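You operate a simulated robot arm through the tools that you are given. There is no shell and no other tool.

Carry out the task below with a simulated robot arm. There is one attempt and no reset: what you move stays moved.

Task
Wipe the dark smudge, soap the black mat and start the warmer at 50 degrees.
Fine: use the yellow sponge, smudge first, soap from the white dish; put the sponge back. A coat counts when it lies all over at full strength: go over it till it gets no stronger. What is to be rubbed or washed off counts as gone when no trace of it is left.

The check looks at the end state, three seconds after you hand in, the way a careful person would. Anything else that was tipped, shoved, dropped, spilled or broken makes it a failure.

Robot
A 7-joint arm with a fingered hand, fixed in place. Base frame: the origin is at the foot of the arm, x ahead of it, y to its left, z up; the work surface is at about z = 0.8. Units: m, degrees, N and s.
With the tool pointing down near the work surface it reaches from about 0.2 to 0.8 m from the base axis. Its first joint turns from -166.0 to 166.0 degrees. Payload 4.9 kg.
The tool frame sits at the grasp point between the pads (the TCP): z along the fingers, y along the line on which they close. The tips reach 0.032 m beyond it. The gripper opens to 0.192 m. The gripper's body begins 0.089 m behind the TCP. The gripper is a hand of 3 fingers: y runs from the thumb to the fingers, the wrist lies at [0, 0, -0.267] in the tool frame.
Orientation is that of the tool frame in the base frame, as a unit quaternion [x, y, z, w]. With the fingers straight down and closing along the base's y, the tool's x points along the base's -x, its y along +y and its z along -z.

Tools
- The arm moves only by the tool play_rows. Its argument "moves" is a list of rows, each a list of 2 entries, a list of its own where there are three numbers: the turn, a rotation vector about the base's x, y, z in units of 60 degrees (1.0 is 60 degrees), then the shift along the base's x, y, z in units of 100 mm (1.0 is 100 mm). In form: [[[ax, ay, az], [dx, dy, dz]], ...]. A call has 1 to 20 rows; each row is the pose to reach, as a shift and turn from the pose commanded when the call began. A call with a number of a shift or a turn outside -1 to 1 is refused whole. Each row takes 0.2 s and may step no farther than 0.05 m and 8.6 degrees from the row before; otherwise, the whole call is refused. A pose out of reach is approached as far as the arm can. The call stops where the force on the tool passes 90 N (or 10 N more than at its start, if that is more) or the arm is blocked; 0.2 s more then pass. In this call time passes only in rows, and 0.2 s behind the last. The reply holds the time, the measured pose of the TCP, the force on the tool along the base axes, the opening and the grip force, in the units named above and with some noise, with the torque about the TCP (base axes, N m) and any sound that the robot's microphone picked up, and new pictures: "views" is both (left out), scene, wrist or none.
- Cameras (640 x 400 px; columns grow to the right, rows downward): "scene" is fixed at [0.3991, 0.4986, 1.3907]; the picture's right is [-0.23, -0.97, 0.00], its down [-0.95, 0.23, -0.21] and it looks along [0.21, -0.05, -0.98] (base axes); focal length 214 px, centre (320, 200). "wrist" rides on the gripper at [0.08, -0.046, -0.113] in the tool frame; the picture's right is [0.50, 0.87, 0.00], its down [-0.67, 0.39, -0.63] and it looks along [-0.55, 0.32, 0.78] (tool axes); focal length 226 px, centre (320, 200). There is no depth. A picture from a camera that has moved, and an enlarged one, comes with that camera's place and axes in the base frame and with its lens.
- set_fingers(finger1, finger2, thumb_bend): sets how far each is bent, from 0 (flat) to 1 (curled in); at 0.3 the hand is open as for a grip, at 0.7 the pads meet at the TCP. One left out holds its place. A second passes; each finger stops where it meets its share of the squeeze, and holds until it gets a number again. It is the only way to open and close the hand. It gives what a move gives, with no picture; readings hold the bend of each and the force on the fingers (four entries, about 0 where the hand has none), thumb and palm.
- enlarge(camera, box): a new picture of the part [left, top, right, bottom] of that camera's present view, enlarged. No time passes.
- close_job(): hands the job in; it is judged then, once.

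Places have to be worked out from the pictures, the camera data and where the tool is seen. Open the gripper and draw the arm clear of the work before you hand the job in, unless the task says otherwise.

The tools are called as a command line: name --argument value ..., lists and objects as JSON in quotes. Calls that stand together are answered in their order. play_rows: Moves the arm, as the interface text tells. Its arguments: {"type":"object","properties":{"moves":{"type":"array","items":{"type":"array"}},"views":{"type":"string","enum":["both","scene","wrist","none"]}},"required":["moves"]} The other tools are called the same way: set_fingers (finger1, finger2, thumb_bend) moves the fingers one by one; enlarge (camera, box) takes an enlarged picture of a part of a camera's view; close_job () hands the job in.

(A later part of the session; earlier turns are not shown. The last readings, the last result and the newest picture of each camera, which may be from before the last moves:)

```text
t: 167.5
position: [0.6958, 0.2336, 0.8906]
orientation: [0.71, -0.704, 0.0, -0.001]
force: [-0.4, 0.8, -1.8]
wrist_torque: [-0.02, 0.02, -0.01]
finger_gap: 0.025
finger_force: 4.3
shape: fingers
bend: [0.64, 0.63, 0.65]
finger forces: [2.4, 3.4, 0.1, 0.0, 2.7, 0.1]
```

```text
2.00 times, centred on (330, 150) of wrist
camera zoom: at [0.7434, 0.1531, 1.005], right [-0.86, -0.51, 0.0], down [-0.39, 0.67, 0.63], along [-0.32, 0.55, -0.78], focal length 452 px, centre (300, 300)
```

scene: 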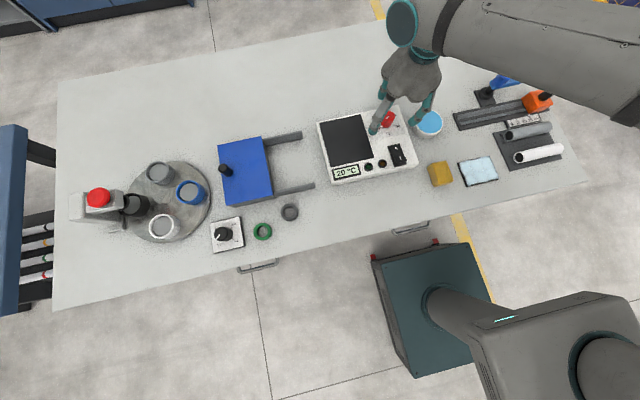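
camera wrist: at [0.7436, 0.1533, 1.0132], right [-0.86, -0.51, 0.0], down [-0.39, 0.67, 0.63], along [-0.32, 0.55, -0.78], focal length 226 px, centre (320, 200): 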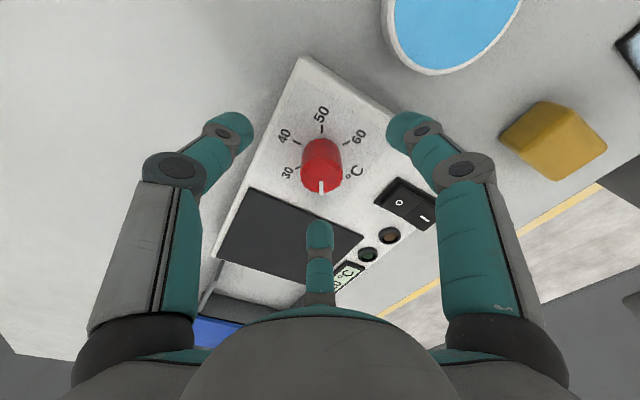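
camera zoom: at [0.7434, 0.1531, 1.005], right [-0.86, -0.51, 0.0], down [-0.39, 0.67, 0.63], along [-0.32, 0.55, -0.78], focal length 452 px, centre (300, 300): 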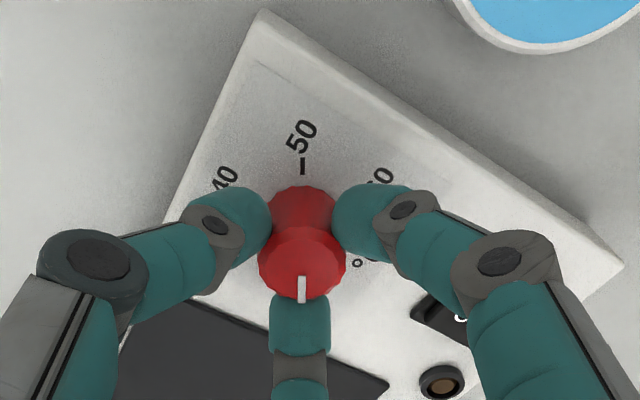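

A light hold. I tighten a bit and turn clockwise by about 17° first, to check that the knob follows and the warmer stays still.

set_fingers --finger1 0.7 --finger2 0.7 --thumb_bend 0.7

play_rows --moves '[[[0, 0, -0.07], [0, 0, 0]], [[0, 0, -0.14], [0, 0, 0]], [[0, 0, -0.21], [0, 0, 0]], [[0, 0, -0.28], [0, 0, 0]]]' --views "both"

enlarge --camera "wrist" --box '[210, 50, 450, 250]'

enlarge --camera "scene" --box '[310, 80, 450, 190]'

```text
t: 168.5
position: [0.6962, 0.2329, 0.8912]
orientation: [0.71, -0.704, -0.001, -0.001]
force: [2.6, -0.3, -1.5]
wrist_torque: [-0.01, -0.09, -0.02]
finger_gap: 0.0232
finger_force: 12.4
shape: fingers
bend: [0.64, 0.64, 0.66]
finger forces: [6.9, 8.1, 0.0, 0.1, 10.0, 0.1]
```

```text
t: 169.5
position: [0.6949, 0.2314, 0.8912]
orientation: [-0.599, 0.801, -0.001, 0.0]
force: [4.4, 5.6, -7.7]
wrist_torque: [0.17, -0.12, 0.06]
finger_gap: 0.0228
finger_force: 10.9
shape: fingers
bend: [0.65, 0.64, 0.65]
finger forces: [5.0, 8.8, 0.0, 0.1, 9.0, 0.0]
camera wrist: at [0.7174, 0.1414, 1.0058], right [-0.97, -0.24, 0.0], down [-0.18, 0.75, 0.63], along [-0.15, 0.61, -0.78], focal length 226 px, centre (320, 200)
```

scene: 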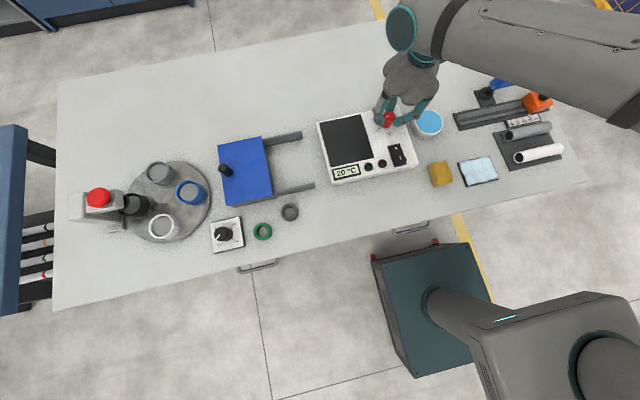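
wrist: 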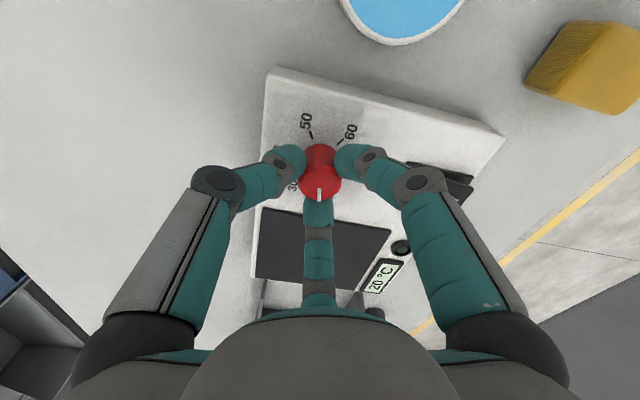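

```text
2.00 times, centred on (330, 150) of wrist
camera zoom: at [0.7174, 0.1414, 1.0058], right [-0.97, -0.24, 0.0], down [-0.18, 0.75, 0.63], along [-0.15, 0.61, -0.78], focal length 452 px, centre (300, 300)
```

zoom: 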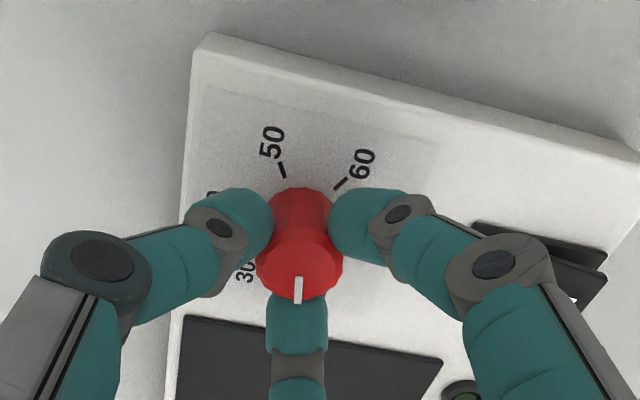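

```text
3.64 times, centred on (380, 135) of scene
camera zoom: at [0.3991, 0.4986, 1.3907], right [-0.23, -0.97, 0.0], down [-0.95, 0.23, -0.21], along [0.21, -0.05, -0.98], focal length 780 px, centre (102, 436)
```

zoom: 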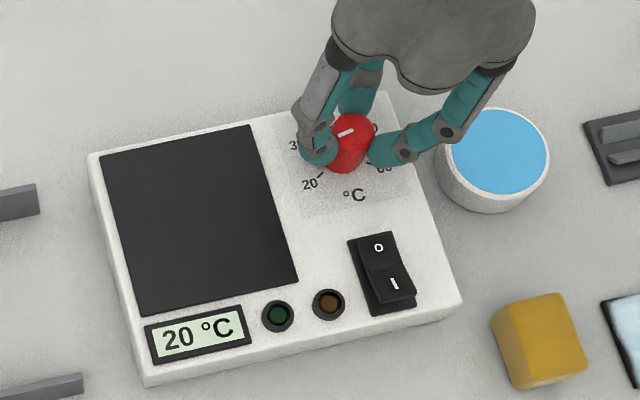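

The knob follows and the warmer stays put. There's some side load from slight misalignment, so I shift 1 mm toward +x,+y while turning another 60° clockwise.

play_rows --moves '[[[0, 0, -0.1], [0.005, 0.005, -0.003]], [[0, 0, -0.23], [0.01, 0.01, -0.005]], [[0, 0, -0.36], [0.01, 0.01, -0.005]], [[0, 0, -0.49], [0.01, 0.01, -0.005]], [[0, 0, -0.62], [0.01, 0.01, -0.005]], [[0, 0, -0.75], [0.01, 0.01, -0.005]], [[0, 0, -0.88], [0.01, 0.01, -0.005]], [[0, 0, -1.0], [0.01, 0.01, -0.005]]]' --views "none"

enlarge --camera "wrist" --box '[210, 50, 450, 250]'

enlarge --camera "scene" --box '[310, 80, 450, 190]'

```text
t: 171.3
position: [0.6969, 0.2334, 0.8906]
orientation: [-0.117, 0.993, 0.0, 0.0]
force: [-7.6, -4.3, -0.3]
wrist_torque: [-0.08, 0.27, 0.06]
finger_gap: 0.0232
finger_force: 13.3
shape: fingers
bend: [0.64, 0.65, 0.66]
finger forces: [10.2, 6.1, 0.0, 0.1, 10.3, 0.1]
```

```text
2.00 times, centred on (330, 150) of wrist
camera zoom: at [0.6304, 0.1691, 1.0055], right [-0.69, 0.73, 0.0], down [0.56, 0.54, 0.63], along [0.46, 0.43, -0.78], focal length 452 px, centre (300, 300)
```

zoom: 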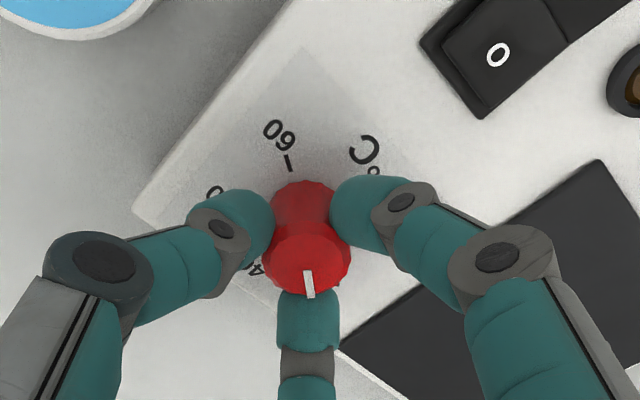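

```text
3.64 times, centred on (380, 135) of scene
camera zoom: at [0.3991, 0.4986, 1.3907], right [-0.23, -0.97, 0.0], down [-0.95, 0.23, -0.21], along [0.21, -0.05, -0.98], focal length 780 px, centre (102, 436)
```

zoom: 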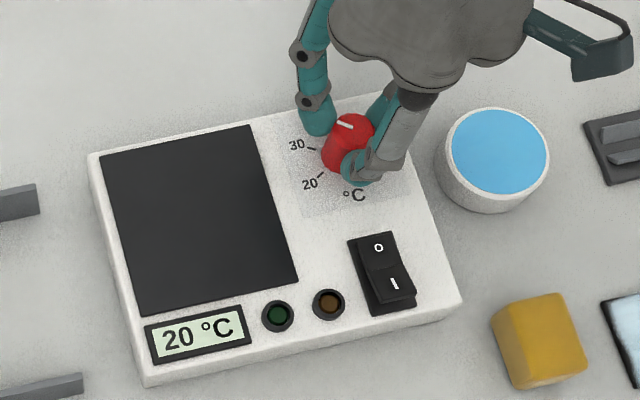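

The pointer has followed to about 43° (between 30 and 40), and the warmer still hasn't moved. I re-centre by half a millimetre and turn another 60°.

play_rows --moves '[[[0, 0, -0.1], [-0.004, -0.003, 0]], [[0, 0, -0.23], [-0.007, -0.005, 0]], [[0, 0, -0.36], [-0.007, -0.005, 0]], [[0, 0, -0.49], [-0.007, -0.005, 0]], [[0, 0, -0.62], [-0.007, -0.005, 0]], [[0, 0, -0.75], [-0.007, -0.005, 0]], [[0, 0, -0.88], [-0.007, -0.005, 0]], [[0, 0, -1.0], [-0.007, -0.005, 0]]]' --views "both"

enlarge --camera "wrist" --box '[210, 50, 450, 250]'

enlarge --camera "scene" --box '[310, 80, 450, 190]'

```text
t: 173.1
position: [0.6953, 0.2334, 0.8917]
orientation: [0.394, 0.919, -0.001, 0.0]
force: [-6.7, 1.9, 0.2]
wrist_torque: [0.09, 0.27, 0.05]
finger_gap: 0.0234
finger_force: 13.1
shape: fingers
bend: [0.64, 0.65, 0.66]
finger forces: [9.2, 6.2, 0.0, 0.1, 11.1, 0.1]
camera wrist: at [0.6073, 0.258, 1.0053], right [0.28, 0.96, 0.0], down [0.74, -0.22, 0.63], along [0.61, -0.18, -0.78], focal length 226 px, centre (320, 200)
```

scene: 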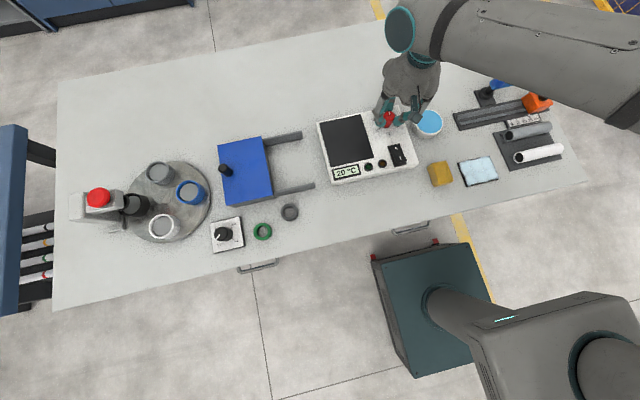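
wrist: 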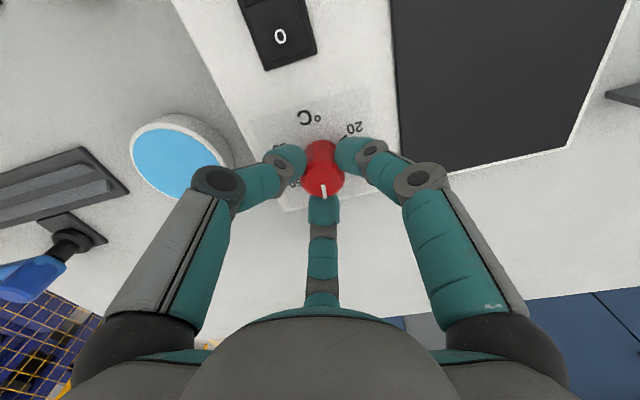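

```text
2.00 times, centred on (330, 150) of wrist
camera zoom: at [0.6073, 0.258, 1.0053], right [0.28, 0.96, 0.0], down [0.74, -0.22, 0.63], along [0.61, -0.18, -0.78], focal length 452 px, centre (300, 300)
```

zoom: 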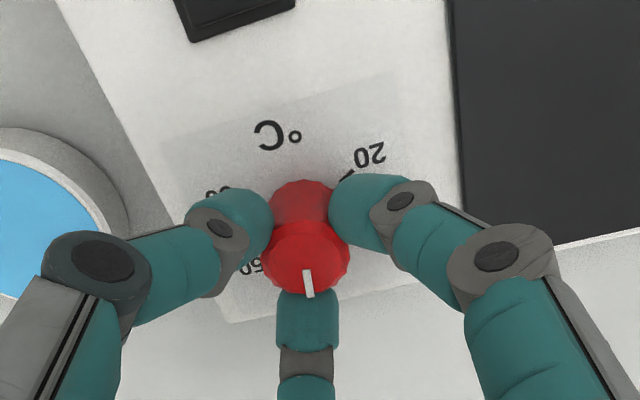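

```text
3.64 times, centred on (380, 135) of scene
camera zoom: at [0.3991, 0.4986, 1.3907], right [-0.23, -0.97, 0.0], down [-0.95, 0.23, -0.21], along [0.21, -0.05, -0.98], focal length 780 px, centre (102, 436)
```

zoom: 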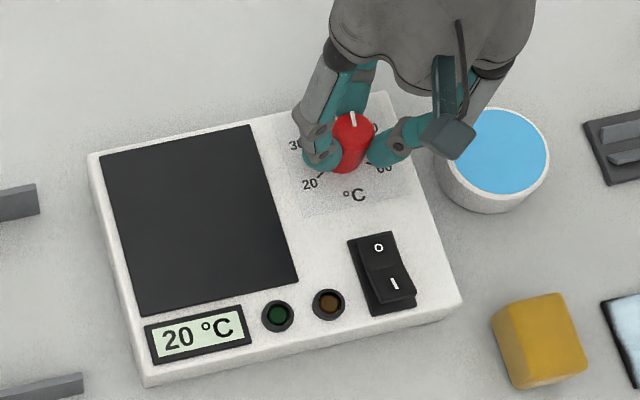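

The pointer is now near −12…−17° (between 40 and 50). I turn about 40° more and then measure precisely.

play_rows --moves '[[[0, 0, -0.1], [-0.004, 0, 0]], [[0, 0, -0.23], [-0.006, 0, 0]], [[0, 0, -0.36], [-0.006, 0, 0]], [[0, 0, -0.49], [-0.006, 0, 0]], [[0, 0, -0.62], [-0.006, 0, 0]], [[0, 0, -0.7], [-0.006, 0, 0]]]' --views "none"

enlarge --camera "wrist" --box '[210, 50, 450, 250]'

enlarge --camera "scene" --box '[360, 95, 420, 145]'

```text
t: 174.5
position: [0.6962, 0.2341, 0.8915]
orientation: [0.697, 0.717, 0.0, -0.001]
force: [-10.2, 7.1, 3.2]
wrist_torque: [0.29, 0.32, 0.01]
finger_gap: 0.0232
finger_force: 14.0
shape: fingers
bend: [0.64, 0.65, 0.65]
finger forces: [8.4, 5.1, 0.0, 0.0, 14.3, 0.0]
```

```text
2.00 times, centred on (330, 150) of wrist
camera zoom: at [0.6477, 0.3103, 1.0052], right [0.85, 0.52, 0.0], down [0.41, -0.66, 0.63], along [0.33, -0.54, -0.78], focal length 452 px, centre (300, 300)
```

zoom: 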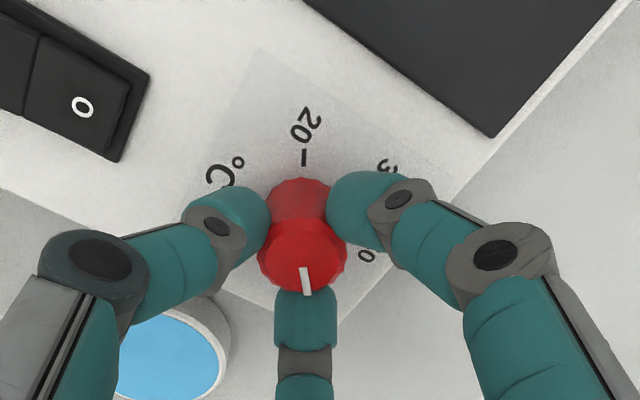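

```text
8.00 times, centred on (390, 120) of scene
camera zoom: at [0.3991, 0.4986, 1.3907], right [-0.23, -0.97, 0.0], down [-0.95, 0.23, -0.21], along [0.21, -0.05, -0.98], focal length 1716 px, centre (-240, 840)
```

zoom: 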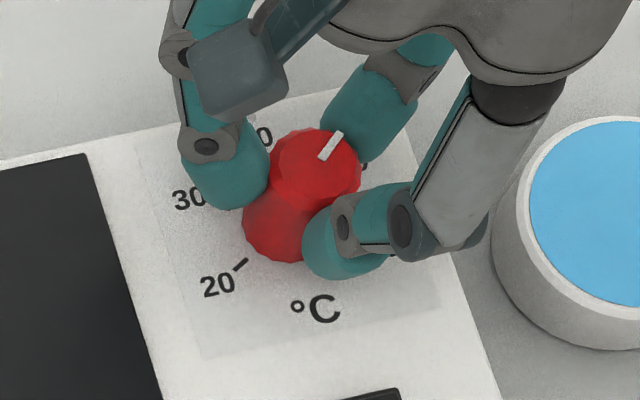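

The pointer is at roughly −51…−55°, about 8° short of 50, and the side load has grown. I shift to relieve it and turn 9° more.

play_rows --moves '[[[0, 0, 0], [-0.006, 0.004, -0.002]], [[0, 0, 0], [-0.012, 0.008, -0.003]]]' --views "none"

play_rows --moves '[[[0, 0, -0.08], [-0.002, 0, 0]], [[0, 0, -0.15], [-0.003, 0.0, 0]]]' --views "none"

enlarge --camera "scene" --box '[360, 95, 420, 145]'

enlarge --camera "wrist" --box '[210, 50, 450, 250]'

```text
t: 175.1
position: [0.6949, 0.2335, 0.8921]
orientation: [0.697, 0.717, 0.001, 0.0]
force: [-7.6, 7.7, 6.3]
wrist_torque: [0.29, 0.3, 0.02]
finger_gap: 0.0231
finger_force: 14.1
shape: fingers
bend: [0.64, 0.65, 0.65]
finger forces: [8.8, 5.8, 0.0, 0.1, 13.7, 0.1]
```

```text
t: 175.7
position: [0.6948, 0.2335, 0.8913]
orientation: [0.751, 0.66, -0.001, 0.0]
force: [-4.4, 8.6, 3.1]
wrist_torque: [0.32, 0.2, -0.02]
finger_gap: 0.0235
finger_force: 14.3
shape: fingers
bend: [0.64, 0.65, 0.65]
finger forces: [9.3, 6.2, 0.1, 0.0, 12.4, 0.0]
```

```text
8.00 times, centred on (390, 120) of scene
camera zoom: at [0.3991, 0.4986, 1.3907], right [-0.23, -0.97, 0.0], down [-0.95, 0.23, -0.21], along [0.21, -0.05, -0.98], focal length 1716 px, centre (-240, 840)
```

zoom: 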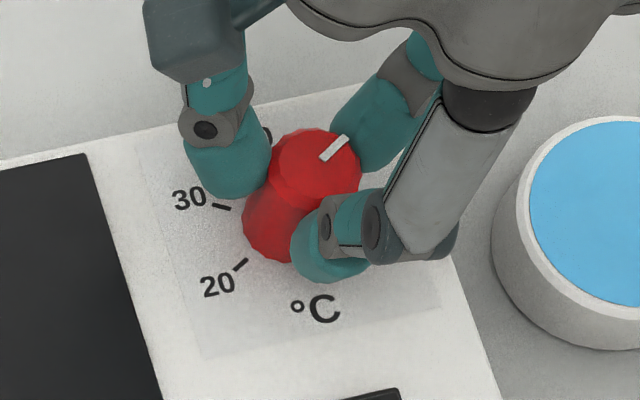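

```text
2.00 times, centred on (330, 150) of wrist
camera zoom: at [0.6598, 0.317, 1.0051], right [0.92, 0.39, 0.0], down [0.3, -0.72, 0.63], along [0.24, -0.58, -0.78], focal length 452 px, centre (300, 300)
```

zoom: 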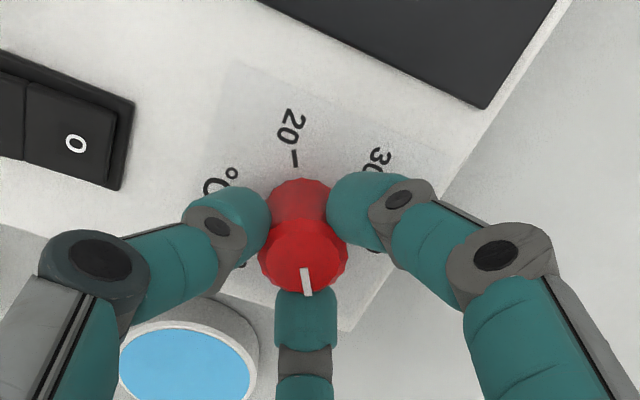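

Now I zoom closely on the pointer from both cameras to read its angle.

enlarge --camera "wrist" --box '[295, 90, 355, 210]'

enlarge --camera "scene" --box '[378, 105, 398, 125]'

```text
3.33 times, centred on (325, 150) of wrist
camera zoom: at [0.6598, 0.317, 1.0051], right [0.92, 0.39, 0.0], down [0.3, -0.72, 0.63], along [0.24, -0.58, -0.78], focal length 754 px, centre (303, 367)
```

zoom: 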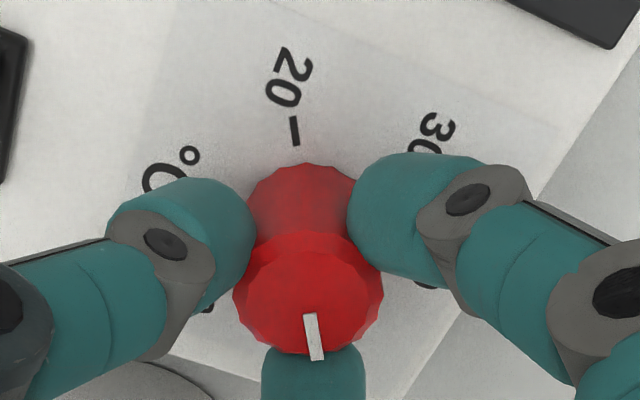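

```text
16.00 times, centred on (388, 115) of scene
camera zoom: at [0.3991, 0.4986, 1.3907], right [-0.23, -0.97, 0.0], down [-0.95, 0.23, -0.21], along [0.21, -0.05, -0.98], focal length 3432 px, centre (-768, 1560)
```

zoom: 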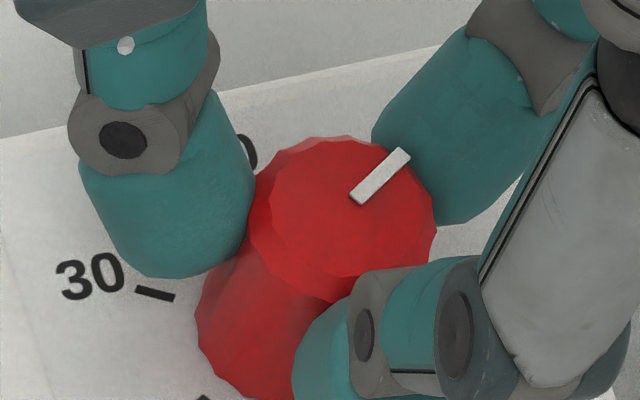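

The pointer reads −58° ±2° from both cameras; 50 is at −60°. I turn 2.5° more.

play_rows --moves '[[[0, 0, -0.042], [0, 0.003, 0]], [[0, 0, -0.042], [0, 0.004, 0]]]' --views "none"

enlarge --camera "wrist" --box '[295, 90, 355, 210]'

enlarge --camera "scene" --box '[378, 105, 398, 125]'

enlarge --camera "scene" --box '[310, 80, 450, 190]'

```text
t: 176.3
position: [0.6937, 0.2327, 0.8912]
orientation: [0.765, 0.644, -0.001, -0.001]
force: [-2.0, 6.9, 2.7]
wrist_torque: [0.3, 0.05, 0.04]
finger_gap: 0.0231
finger_force: 14.2
shape: fingers
bend: [0.64, 0.65, 0.65]
finger forces: [10.4, 7.2, 0.0, 0.0, 10.6, 0.1]
```

```text
3.33 times, centred on (325, 150) of wrist
camera zoom: at [0.6628, 0.3186, 1.005], right [0.94, 0.34, 0.0], down [0.27, -0.73, 0.63], along [0.22, -0.59, -0.78], focal length 754 px, centre (303, 367)
```

zoom: 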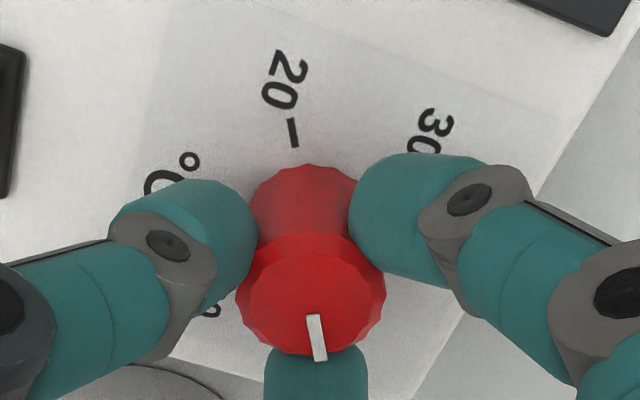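

```text
16.00 times, centred on (388, 115) of scene
camera zoom: at [0.3991, 0.4986, 1.3907], right [-0.23, -0.97, 0.0], down [-0.95, 0.23, -0.21], along [0.21, -0.05, -0.98], focal length 3432 px, centre (-768, 1560)
```

zoom: 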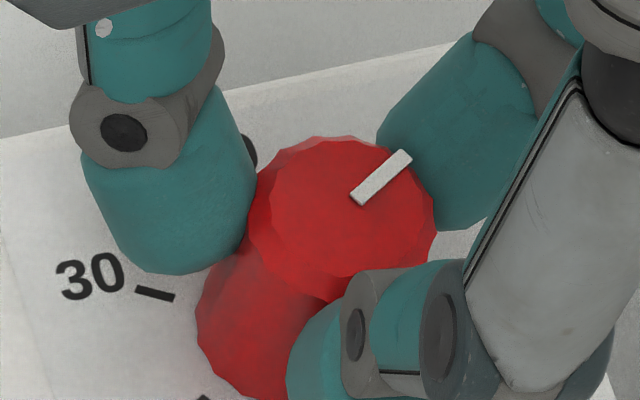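

```text
3.64 times, centred on (380, 135) of scene
camera zoom: at [0.3991, 0.4986, 1.3907], right [-0.23, -0.97, 0.0], down [-0.95, 0.23, -0.21], along [0.21, -0.05, -0.98], focal length 780 px, centre (102, 436)
```

zoom: 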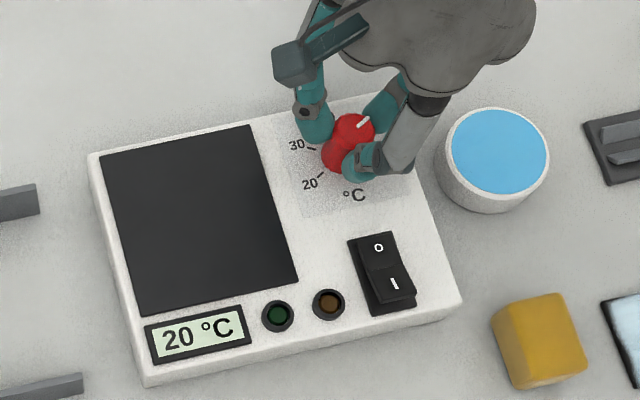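

The pointer now reads −60.6°, right on 50, and the warmer is in place. I relieve the side load, then open the fingers and rise.

play_rows --moves '[[[0, 0, 0], [0, 0.006, 0]], [[0, 0, 0], [0, 0.008, 0]]]' --views "none"

set_fingers --finger1 0.6 --finger2 0.6 --thumb_bend 0.6

set_fingers --finger1 0.5 --finger2 0.5 --thumb_bend 0.5

play_rows --moves '[[[0, 0, 0], [0, 0, 0.2]], [[0, 0, 0], [0, 0, 0.6]], [[0, 0, 0], [0, 0, 1.0]]]' --views "both"

enlarge --camera "scene" --box '[310, 80, 450, 190]'

enlarge --camera "wrist" --box '[260, 70, 400, 200]'

```text
t: 176.9
position: [0.6941, 0.2345, 0.8905]
orientation: [0.765, 0.644, -0.001, 0.0]
force: [-3.2, 1.7, 3.1]
wrist_torque: [0.12, 0.1, 0.01]
finger_gap: 0.023
finger_force: 14.0
shape: fingers
bend: [0.64, 0.65, 0.65]
finger forces: [8.4, 7.9, 0.0, 0.1, 10.7, 0.1]
```

```text
t: 177.9
position: [0.694, 0.2353, 0.8915]
orientation: [0.765, 0.644, -0.001, 0.001]
force: [0.2, -0.4, 0.4]
wrist_torque: [0.0, 0.02, 0.02]
finger_gap: 0.0411
finger_force: 0.1
shape: fingers
bend: [0.6, 0.6, 0.6]
finger forces: [0.1, 0.1, 0.1, 0.0, 0.0, 0.0]
```

```text
t: 178.9
position: [0.6947, 0.235, 0.8919]
orientation: [0.765, 0.643, -0.001, 0.0]
force: [0.1, 0.0, 0.6]
wrist_torque: [-0.01, 0.03, 0.0]
finger_gap: 0.0835
finger_force: 0.1
shape: fingers
bend: [0.5, 0.5, 0.5]
finger forces: [0.0, 0.0, 0.0, 0.0, 0.0, 0.1]
```

```text
t: 179.7
position: [0.6943, 0.2356, 0.9892]
orientation: [0.765, 0.644, -0.002, -0.001]
force: [-0.7, 0.8, 0.3]
wrist_torque: [0.02, -0.01, 0.01]
finger_gap: 0.0838
finger_force: 0.0
shape: fingers
bend: [0.5, 0.5, 0.5]
finger forces: [0.0, 0.1, 0.0, 0.1, 0.0, 0.1]
camera wrist: at [0.6628, 0.3212, 1.1029], right [0.94, 0.34, 0.0], down [0.27, -0.73, 0.63], along [0.21, -0.59, -0.78], focal length 226 px, centre (320, 200)
```

scene: 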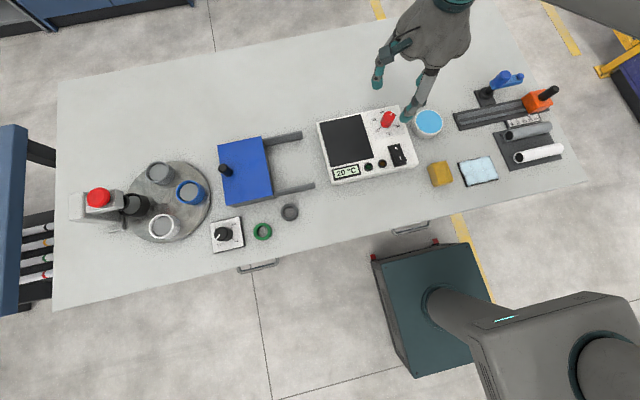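
wrist: 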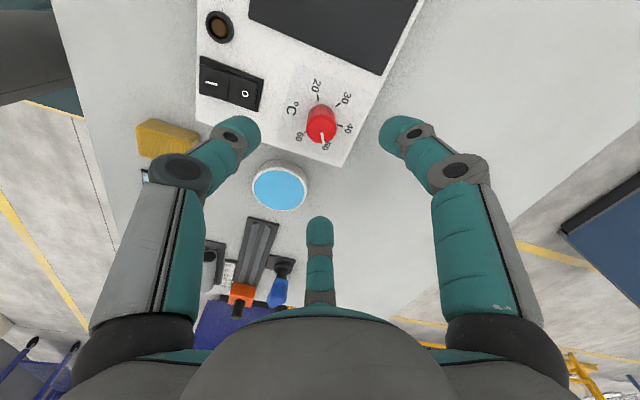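

```text
3.64 times, centred on (380, 135) of scene
camera zoom: at [0.3991, 0.4986, 1.3907], right [-0.23, -0.97, 0.0], down [-0.95, 0.23, -0.21], along [0.21, -0.05, -0.98], focal length 780 px, centre (102, 436)
```

zoom: 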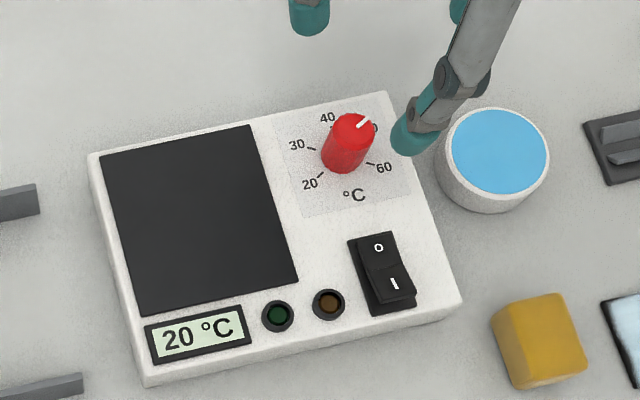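

```text
3.08 times, centred on (330, 135) of wrist
camera zoom: at [0.6628, 0.3212, 1.1029], right [0.94, 0.34, 0.0], down [0.27, -0.73, 0.63], along [0.21, -0.59, -0.78], focal length 696 px, centre (289, 400)
```

zoom: 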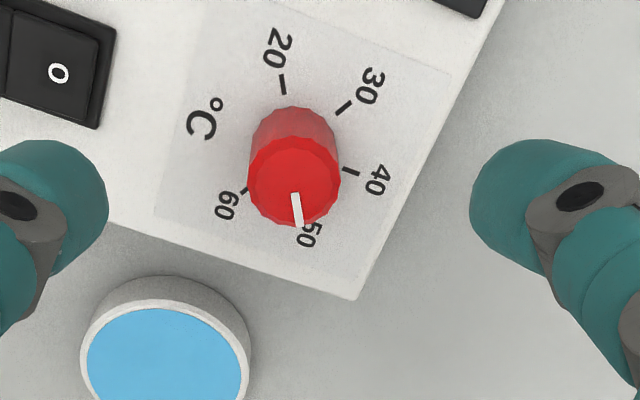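

The knob points exactly at 50. Now the switch: the rocker spans x 0.56–0.62, y 0.215–0.25, with "I" at about (0.575, 0.231). I close the fingers to a point and move above the "I" end.

play_rows --moves '[[[0, 0, 0], [-0.4, -0.01, 0]], [[0, 0, 0], [-0.8, -0.02, 0]], [[0, 0, 0], [-1.0, -0.03, 0]]]' --views "none"

set_fingers --finger1 0.69 --finger2 0.69 --thumb_bend 0.69

play_rows --moves '[[[0, 0, 0], [-0.22, -0.005, 0]], [[0, 0, 0], [-0.22, -0.005, -0.3]], [[0, 0, 0], [-0.22, -0.005, -0.6]], [[0, 0, 0], [-0.22, -0.005, -0.75]]]' --views "both"

enlarge --camera "scene" --box '[360, 100, 460, 190]'

enlarge --camera "wrist" --box '[210, 50, 450, 250]'

```text
t: 180.5
position: [0.5925, 0.2319, 0.9895]
orientation: [0.765, 0.644, -0.002, -0.001]
force: [-1.0, -0.4, 0.2]
wrist_torque: [0.02, -0.01, 0.01]
finger_gap: 0.0837
finger_force: 0.0
shape: fingers
bend: [0.5, 0.5, 0.5]
finger forces: [0.0, 0.0, 0.0, 0.0, 0.0, 0.0]
```

```text
t: 181.5
position: [0.5926, 0.2308, 0.9892]
orientation: [0.765, 0.644, -0.001, 0.0]
force: [0.1, 0.0, -0.6]
wrist_torque: [-0.01, -0.02, 0.04]
finger_gap: 0.0062
finger_force: 0.0
shape: fingers
bend: [0.69, 0.69, 0.69]
finger forces: [0.1, 0.1, 0.1, 0.0, 0.1, 0.0]
```

```text
t: 182.5
position: [0.5735, 0.2297, 0.9182]
orientation: [0.765, 0.644, 0.0, -0.001]
force: [0.0, 0.0, 0.5]
wrist_torque: [0.02, 0.01, 0.01]
finger_gap: 0.0062
finger_force: 0.0
shape: fingers
bend: [0.69, 0.69, 0.69]
finger forces: [0.0, 0.1, 0.0, 0.0, 0.0, 0.0]
camera wrist: at [0.5415, 0.3148, 1.0325], right [0.94, 0.34, 0.0], down [0.27, -0.73, 0.63], along [0.22, -0.59, -0.78], focal length 226 px, centre (320, 200)
```

scene: 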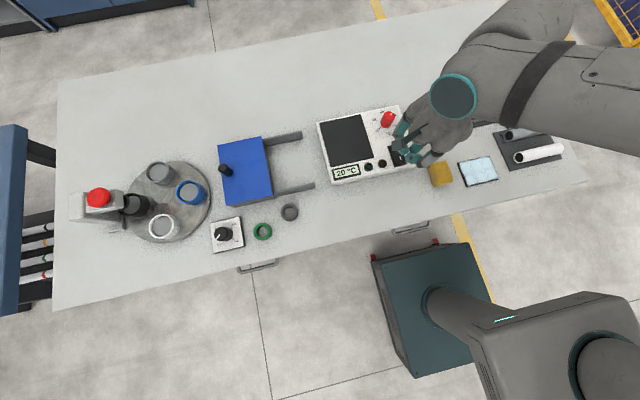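
wrist: 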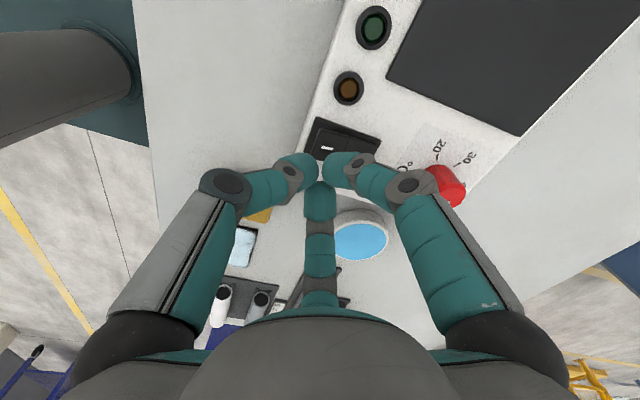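

```text
4.44 times, centred on (410, 145) of scene
camera zoom: at [0.3991, 0.4986, 1.3907], right [-0.23, -0.97, 0.0], down [-0.95, 0.23, -0.21], along [0.21, -0.05, -0.98], focal length 953 px, centre (-80, 444)
```

zoom: 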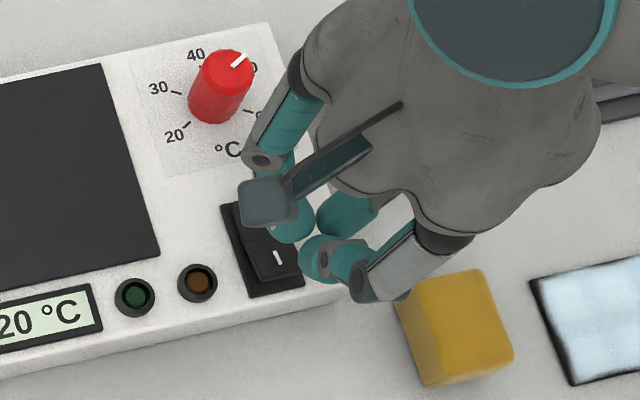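

```text
2.00 times, centred on (330, 150) of wrist
camera zoom: at [0.5415, 0.3148, 1.0325], right [0.94, 0.34, 0.0], down [0.27, -0.73, 0.63], along [0.22, -0.59, -0.78], focal length 452 px, centre (300, 300)
```

zoom: 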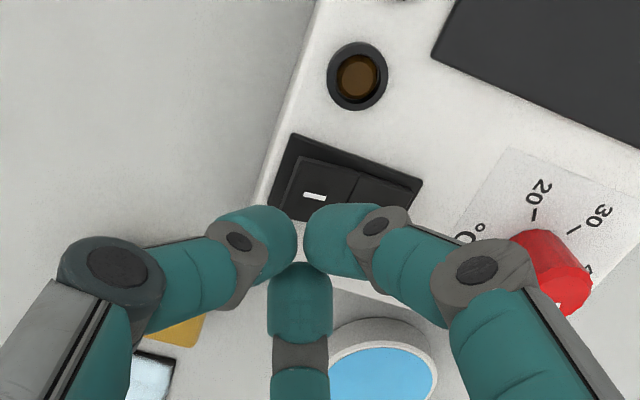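

The three tips are right over the "I" half. I descend toward it, then in small steps watching force and sound.

play_rows --moves '[[[0, 0, 0], [0, 0.01, -0.12]], [[0, 0, 0], [0, 0.01, -0.22]], [[0, 0, 0], [0, 0.01, -0.26]]]' --views "wrist"

enlarge --camera "wrist" --box '[210, 50, 450, 250]'

enlarge --camera "scene" --box '[360, 100, 460, 190]'

```text
t: 183.3
position: [0.573, 0.2321, 0.8926]
orientation: [0.765, 0.644, -0.001, -0.001]
force: [0.6, 0.0, 0.9]
wrist_torque: [0.01, -0.03, 0.0]
finger_gap: 0.0061
finger_force: 0.0
shape: fingers
bend: [0.69, 0.69, 0.69]
finger forces: [0.0, 0.0, 0.0, 0.0, 0.1, 0.1]
camera wrist: at [0.541, 0.3171, 1.0056], right [0.94, 0.34, 0.0], down [0.27, -0.73, 0.63], along [0.22, -0.59, -0.78], focal length 226 px, centre (320, 200)
```

wrist: 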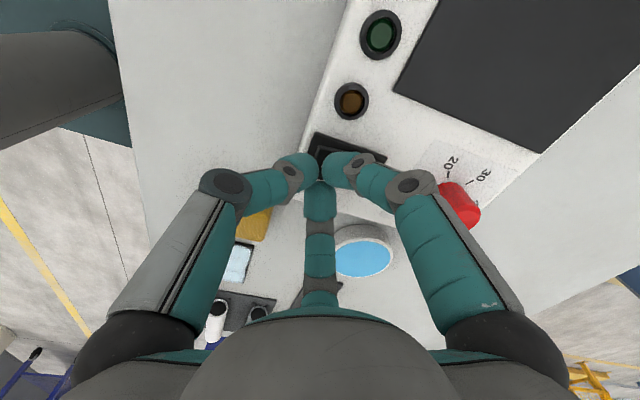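

```text
2.00 times, centred on (330, 150) of wrist
camera zoom: at [0.541, 0.3171, 1.0056], right [0.94, 0.34, 0.0], down [0.27, -0.73, 0.63], along [0.22, -0.59, -0.78], focal length 452 px, centre (300, 300)
```

zoom: 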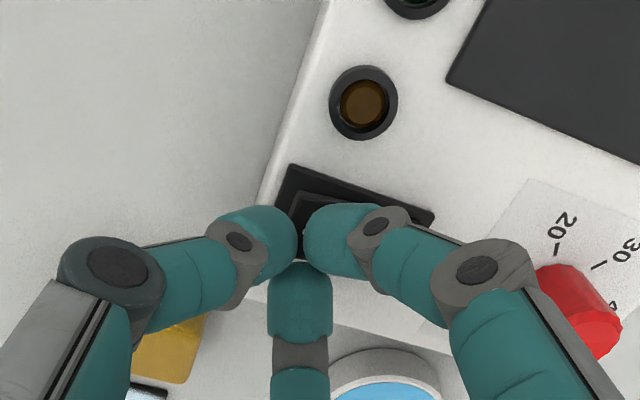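

```text
4.44 times, centred on (410, 145) of scene
camera zoom: at [0.3991, 0.4986, 1.3907], right [-0.23, -0.97, 0.0], down [-0.95, 0.23, -0.21], along [0.21, -0.05, -0.98], focal length 953 px, centre (-80, 444)
```

zoom: 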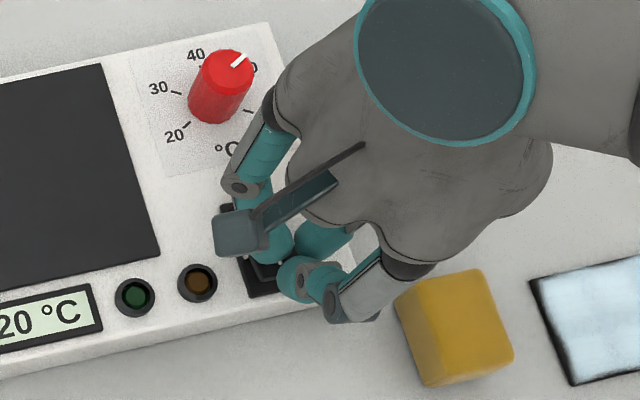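

play_rows --moves '[[[0, 0, 0], [-0.02, 0, 0]], [[0, 0, 0], [-0.02, 0, -0.02]], [[0, 0, 0], [-0.02, 0, -0.04]]]' --views "none"

```text
t: 184.1
position: [0.5697, 0.2323, 0.887]
orientation: [0.765, 0.645, -0.001, -0.001]
force: [0.5, -0.5, 0.3]
wrist_torque: [0.01, -0.01, 0.0]
finger_gap: 0.0059
finger_force: 0.2
shape: fingers
bend: [0.69, 0.69, 0.69]
finger forces: [0.0, 0.0, 0.1, 0.0, 0.0, 0.0]
```

play_rows --moves '[[[0, 0, 0], [0, 0, -0.01]], [[0, 0, 0], [0, 0, -0.02]], [[0, 0, 0], [0, 0, -0.03]]]' --views "none"

```text
t: 184.9
position: [0.5699, 0.2323, 0.8836]
orientation: [0.765, 0.644, -0.001, 0.0]
force: [-0.1, 0.1, 1.2]
wrist_torque: [-0.03, -0.01, -0.04]
finger_gap: 0.0054
finger_force: 1.0
shape: fingers
bend: [0.69, 0.69, 0.69]
finger forces: [0.3, 0.3, 0.0, 0.0, 0.0, 0.1]
```

play_rows --moves '[[[0, 0, 0], [0, 0, -0.01]], [[0, 0, 0], [0, 0, -0.02]]]' --views "none"

```text
t: 185.5
position: [0.5706, 0.2333, 0.8805]
orientation: [0.765, 0.644, 0.0, 0.0]
force: [0.5, 0.3, 1.8]
wrist_torque: [-0.01, -0.01, -0.01]
finger_gap: 0.0059
finger_force: 0.6
shape: fingers
bend: [0.69, 0.69, 0.69]
finger forces: [1.6, 0.1, 0.1, 0.0, 0.1, 0.0]
```

play_rows --moves '[[[0, 0, 0], [0, 0, -0.01]], [[0, 0, 0], [0, 0, -0.02]], [[0, 0, 0], [0, 0, -0.03]]]' --views "none"

enlarge --camera "wrist" --box '[210, 50, 450, 250]'

enlarge --camera "scene" --box '[360, 100, 460, 190]'

```text
t: 186.3
position: [0.5721, 0.2336, 0.8808]
orientation: [0.765, 0.644, 0.001, 0.0]
force: [0.3, -1.9, 14.0]
wrist_torque: [-0.08, -0.13, 0.03]
finger_gap: 0.0037
finger_force: 7.5
shape: fingers
bend: [0.7, 0.69, 0.69]
finger forces: [6.9, 8.3, 0.1, 0.0, 0.0, 0.0]
```

```text
2.00 times, centred on (330, 150) of wrist
camera zoom: at [0.5398, 0.318, 0.9939], right [0.94, 0.34, 0.0], down [0.27, -0.73, 0.63], along [0.22, -0.59, -0.78], focal length 452 px, centre (300, 300)
```

zoom: 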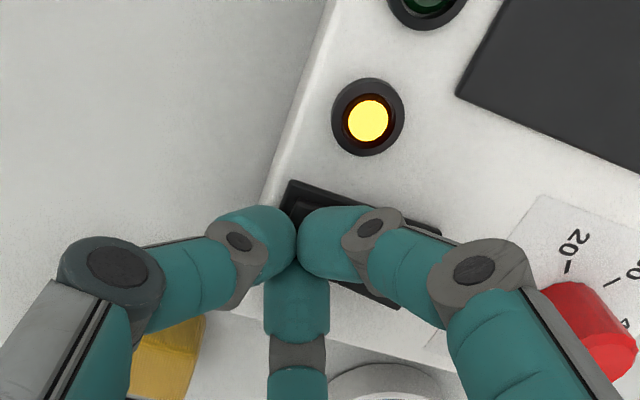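

```text
4.44 times, centred on (410, 145) of scene
camera zoom: at [0.3991, 0.4986, 1.3907], right [-0.23, -0.97, 0.0], down [-0.95, 0.23, -0.21], along [0.21, -0.05, -0.98], focal length 953 px, centre (-80, 444)
```

zoom: 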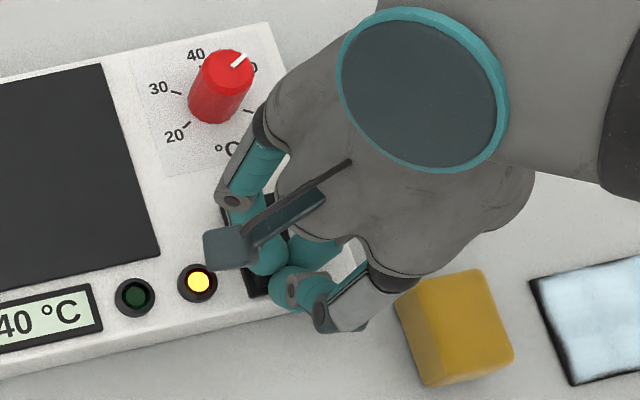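

The amber lamp is lit and the display is rising: the warmer is on. I lift the hand and check the switch and display.

play_rows --moves '[[[0, 0, 0], [0, 0, 0.15]], [[0, 0, 0], [0, 0, 0.5]], [[0, 0, 0], [0, 0, 0.95]]]' --views "none"

play_rows --moves '[[[0, 0, 0], [-0.2, -0.4, 0.1]], [[0, 0, 0], [-0.4, -0.8, 0.2]], [[0, 0, 0], [-0.5, -1.0, 0.3]]]' --views "both"

enlarge --camera "scene" --box '[310, 80, 450, 190]'

```text
t: 187.1
position: [0.5678, 0.2313, 0.9707]
orientation: [0.765, 0.645, -0.001, 0.0]
force: [0.1, 0.4, -0.3]
wrist_torque: [0.01, 0.01, 0.0]
finger_gap: 0.0056
finger_force: 0.0
shape: fingers
bend: [0.69, 0.69, 0.69]
finger forces: [0.1, 0.0, 0.0, 0.0, 0.0, 0.0]
```

```text
t: 187.9
position: [0.5187, 0.1327, 1.0011]
orientation: [0.764, 0.645, -0.001, 0.0]
force: [-0.4, -0.8, -0.4]
wrist_torque: [0.01, -0.01, 0.0]
finger_gap: 0.0055
finger_force: 0.1
shape: fingers
bend: [0.69, 0.69, 0.69]
finger forces: [0.0, 0.1, 0.0, 0.0, 0.0, 0.0]
camera wrist: at [0.488, 0.2179, 1.1148], right [0.94, 0.34, 0.0], down [0.27, -0.73, 0.63], along [0.22, -0.59, -0.78], focal length 226 px, centre (320, 200)
```

scene: 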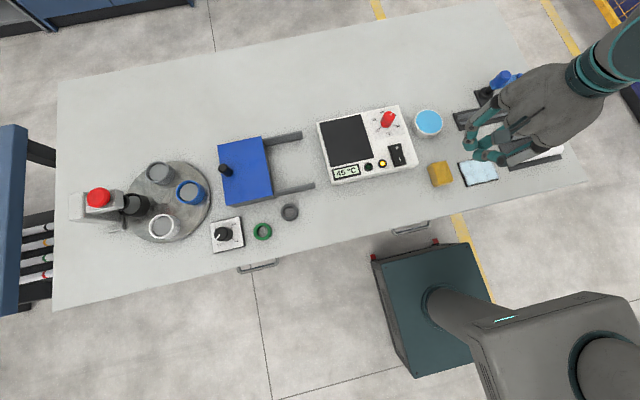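
wrist: 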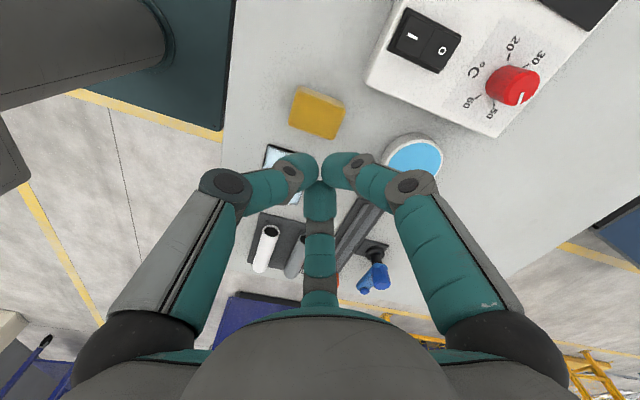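

```text
3.64 times, centred on (380, 135) of scene
camera zoom: at [0.3991, 0.4986, 1.3907], right [-0.23, -0.97, 0.0], down [-0.95, 0.23, -0.21], along [0.21, -0.05, -0.98], focal length 780 px, centre (102, 436)
```

zoom: 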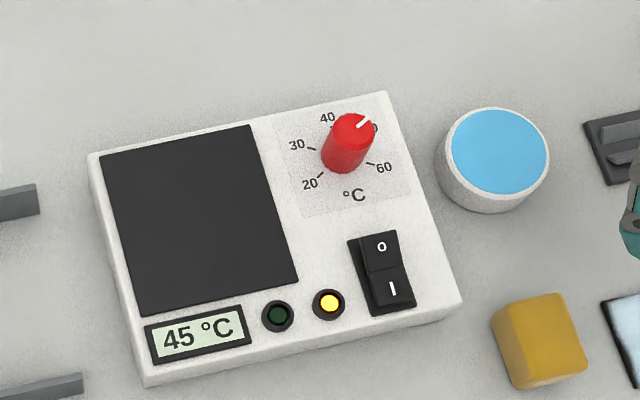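

The switch is on "I" and the display reads 45 °C and rising. I draw the arm back and open the hand, then re-check where the temperature settles.

play_rows --moves '[[[0, 0, 0], [-0.15, -0.25, 0.3]], [[0, 0, 0], [-0.3, -0.5, 0.6]], [[0, 0, 0], [-0.5, -0.8, 0.9]]]' --views "none"

set_fingers --finger1 0.3 --finger2 0.3 --thumb_bend 0.3

play_rows --moves '[[[0, 0, 0], [-0.1, -0.2, 0.1]], [[0, 0, 0], [-0.15, -0.4, 0.2]], [[0, 0, 0], [-0.15, -0.4, 0.2]], [[0, 0, 0], [-0.15, -0.4, 0.2]], [[0, 0, 0], [-0.15, -0.4, 0.2]]]' --views "both"

enlarge --camera "scene" --box '[310, 80, 450, 190]'

enlarge --camera "scene" --box '[400, 90, 560, 210]'

```text
t: 188.7
position: [0.4714, 0.0526, 1.0927]
orientation: [0.765, 0.644, -0.002, 0.0]
force: [-0.9, -0.2, -0.2]
wrist_torque: [0.02, -0.01, 0.0]
finger_gap: 0.0055
finger_force: 0.0
shape: fingers
bend: [0.69, 0.69, 0.69]
finger forces: [0.0, 0.0, 0.0, 0.1, 0.1, 0.1]
```

```text
t: 189.7
position: [0.4719, 0.0542, 1.0931]
orientation: [0.765, 0.644, -0.001, 0.0]
force: [0.5, -0.2, 0.4]
wrist_torque: [0.01, 0.01, 0.0]
finger_gap: 0.168
finger_force: 0.2
shape: fingers
bend: [0.3, 0.3, 0.3]
finger forces: [0.1, 0.1, 0.1, 0.0, 0.0, 0.0]
```

```text
t: 190.9
position: [0.4569, 0.0143, 1.1124]
orientation: [0.765, 0.644, -0.002, 0.0]
force: [0.2, -0.2, -0.1]
wrist_torque: [-0.03, 0.01, 0.02]
finger_gap: 0.1677
finger_force: 0.2
shape: fingers
bend: [0.3, 0.3, 0.3]
finger forces: [0.0, 0.0, 0.0, 0.0, 0.0, 0.0]
camera wrist: at [0.4254, 0.0992, 1.2262], right [0.94, 0.34, 0.0], down [0.27, -0.73, 0.63], along [0.22, -0.59, -0.78], focal length 226 px, centre (320, 200)
```

scene: 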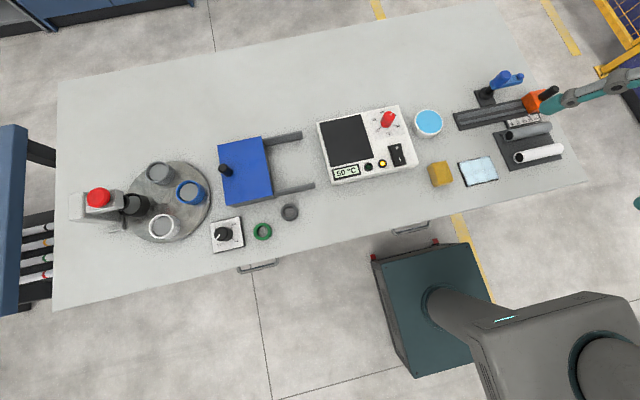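
wrist: 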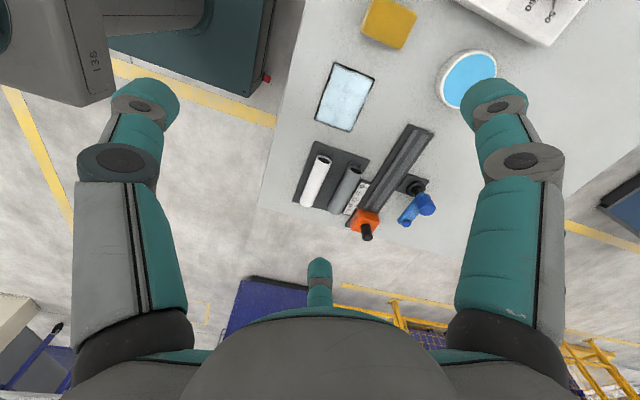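

```text
3.64 times, centred on (380, 135) of scene
camera zoom: at [0.3991, 0.4986, 1.3907], right [-0.23, -0.97, 0.0], down [-0.95, 0.23, -0.21], along [0.21, -0.05, -0.98], focal length 780 px, centre (102, 436)
```

zoom: 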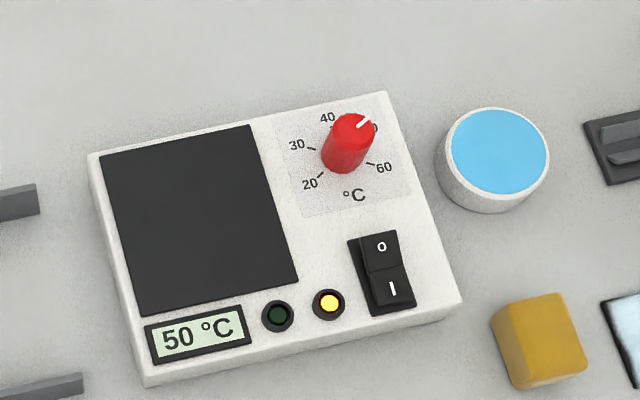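

```text
3.33 times, centred on (480, 150) of scene
camera zoom: at [0.3991, 0.4986, 1.3907], right [-0.23, -0.97, 0.0], down [-0.95, 0.23, -0.21], along [0.21, -0.05, -0.98], focal length 715 px, centre (-213, 367)
```

zoom: 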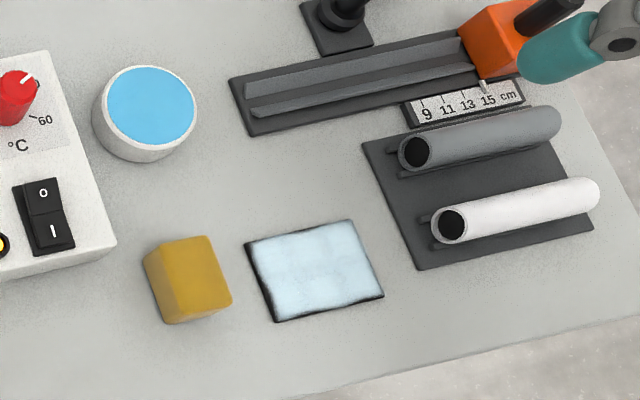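

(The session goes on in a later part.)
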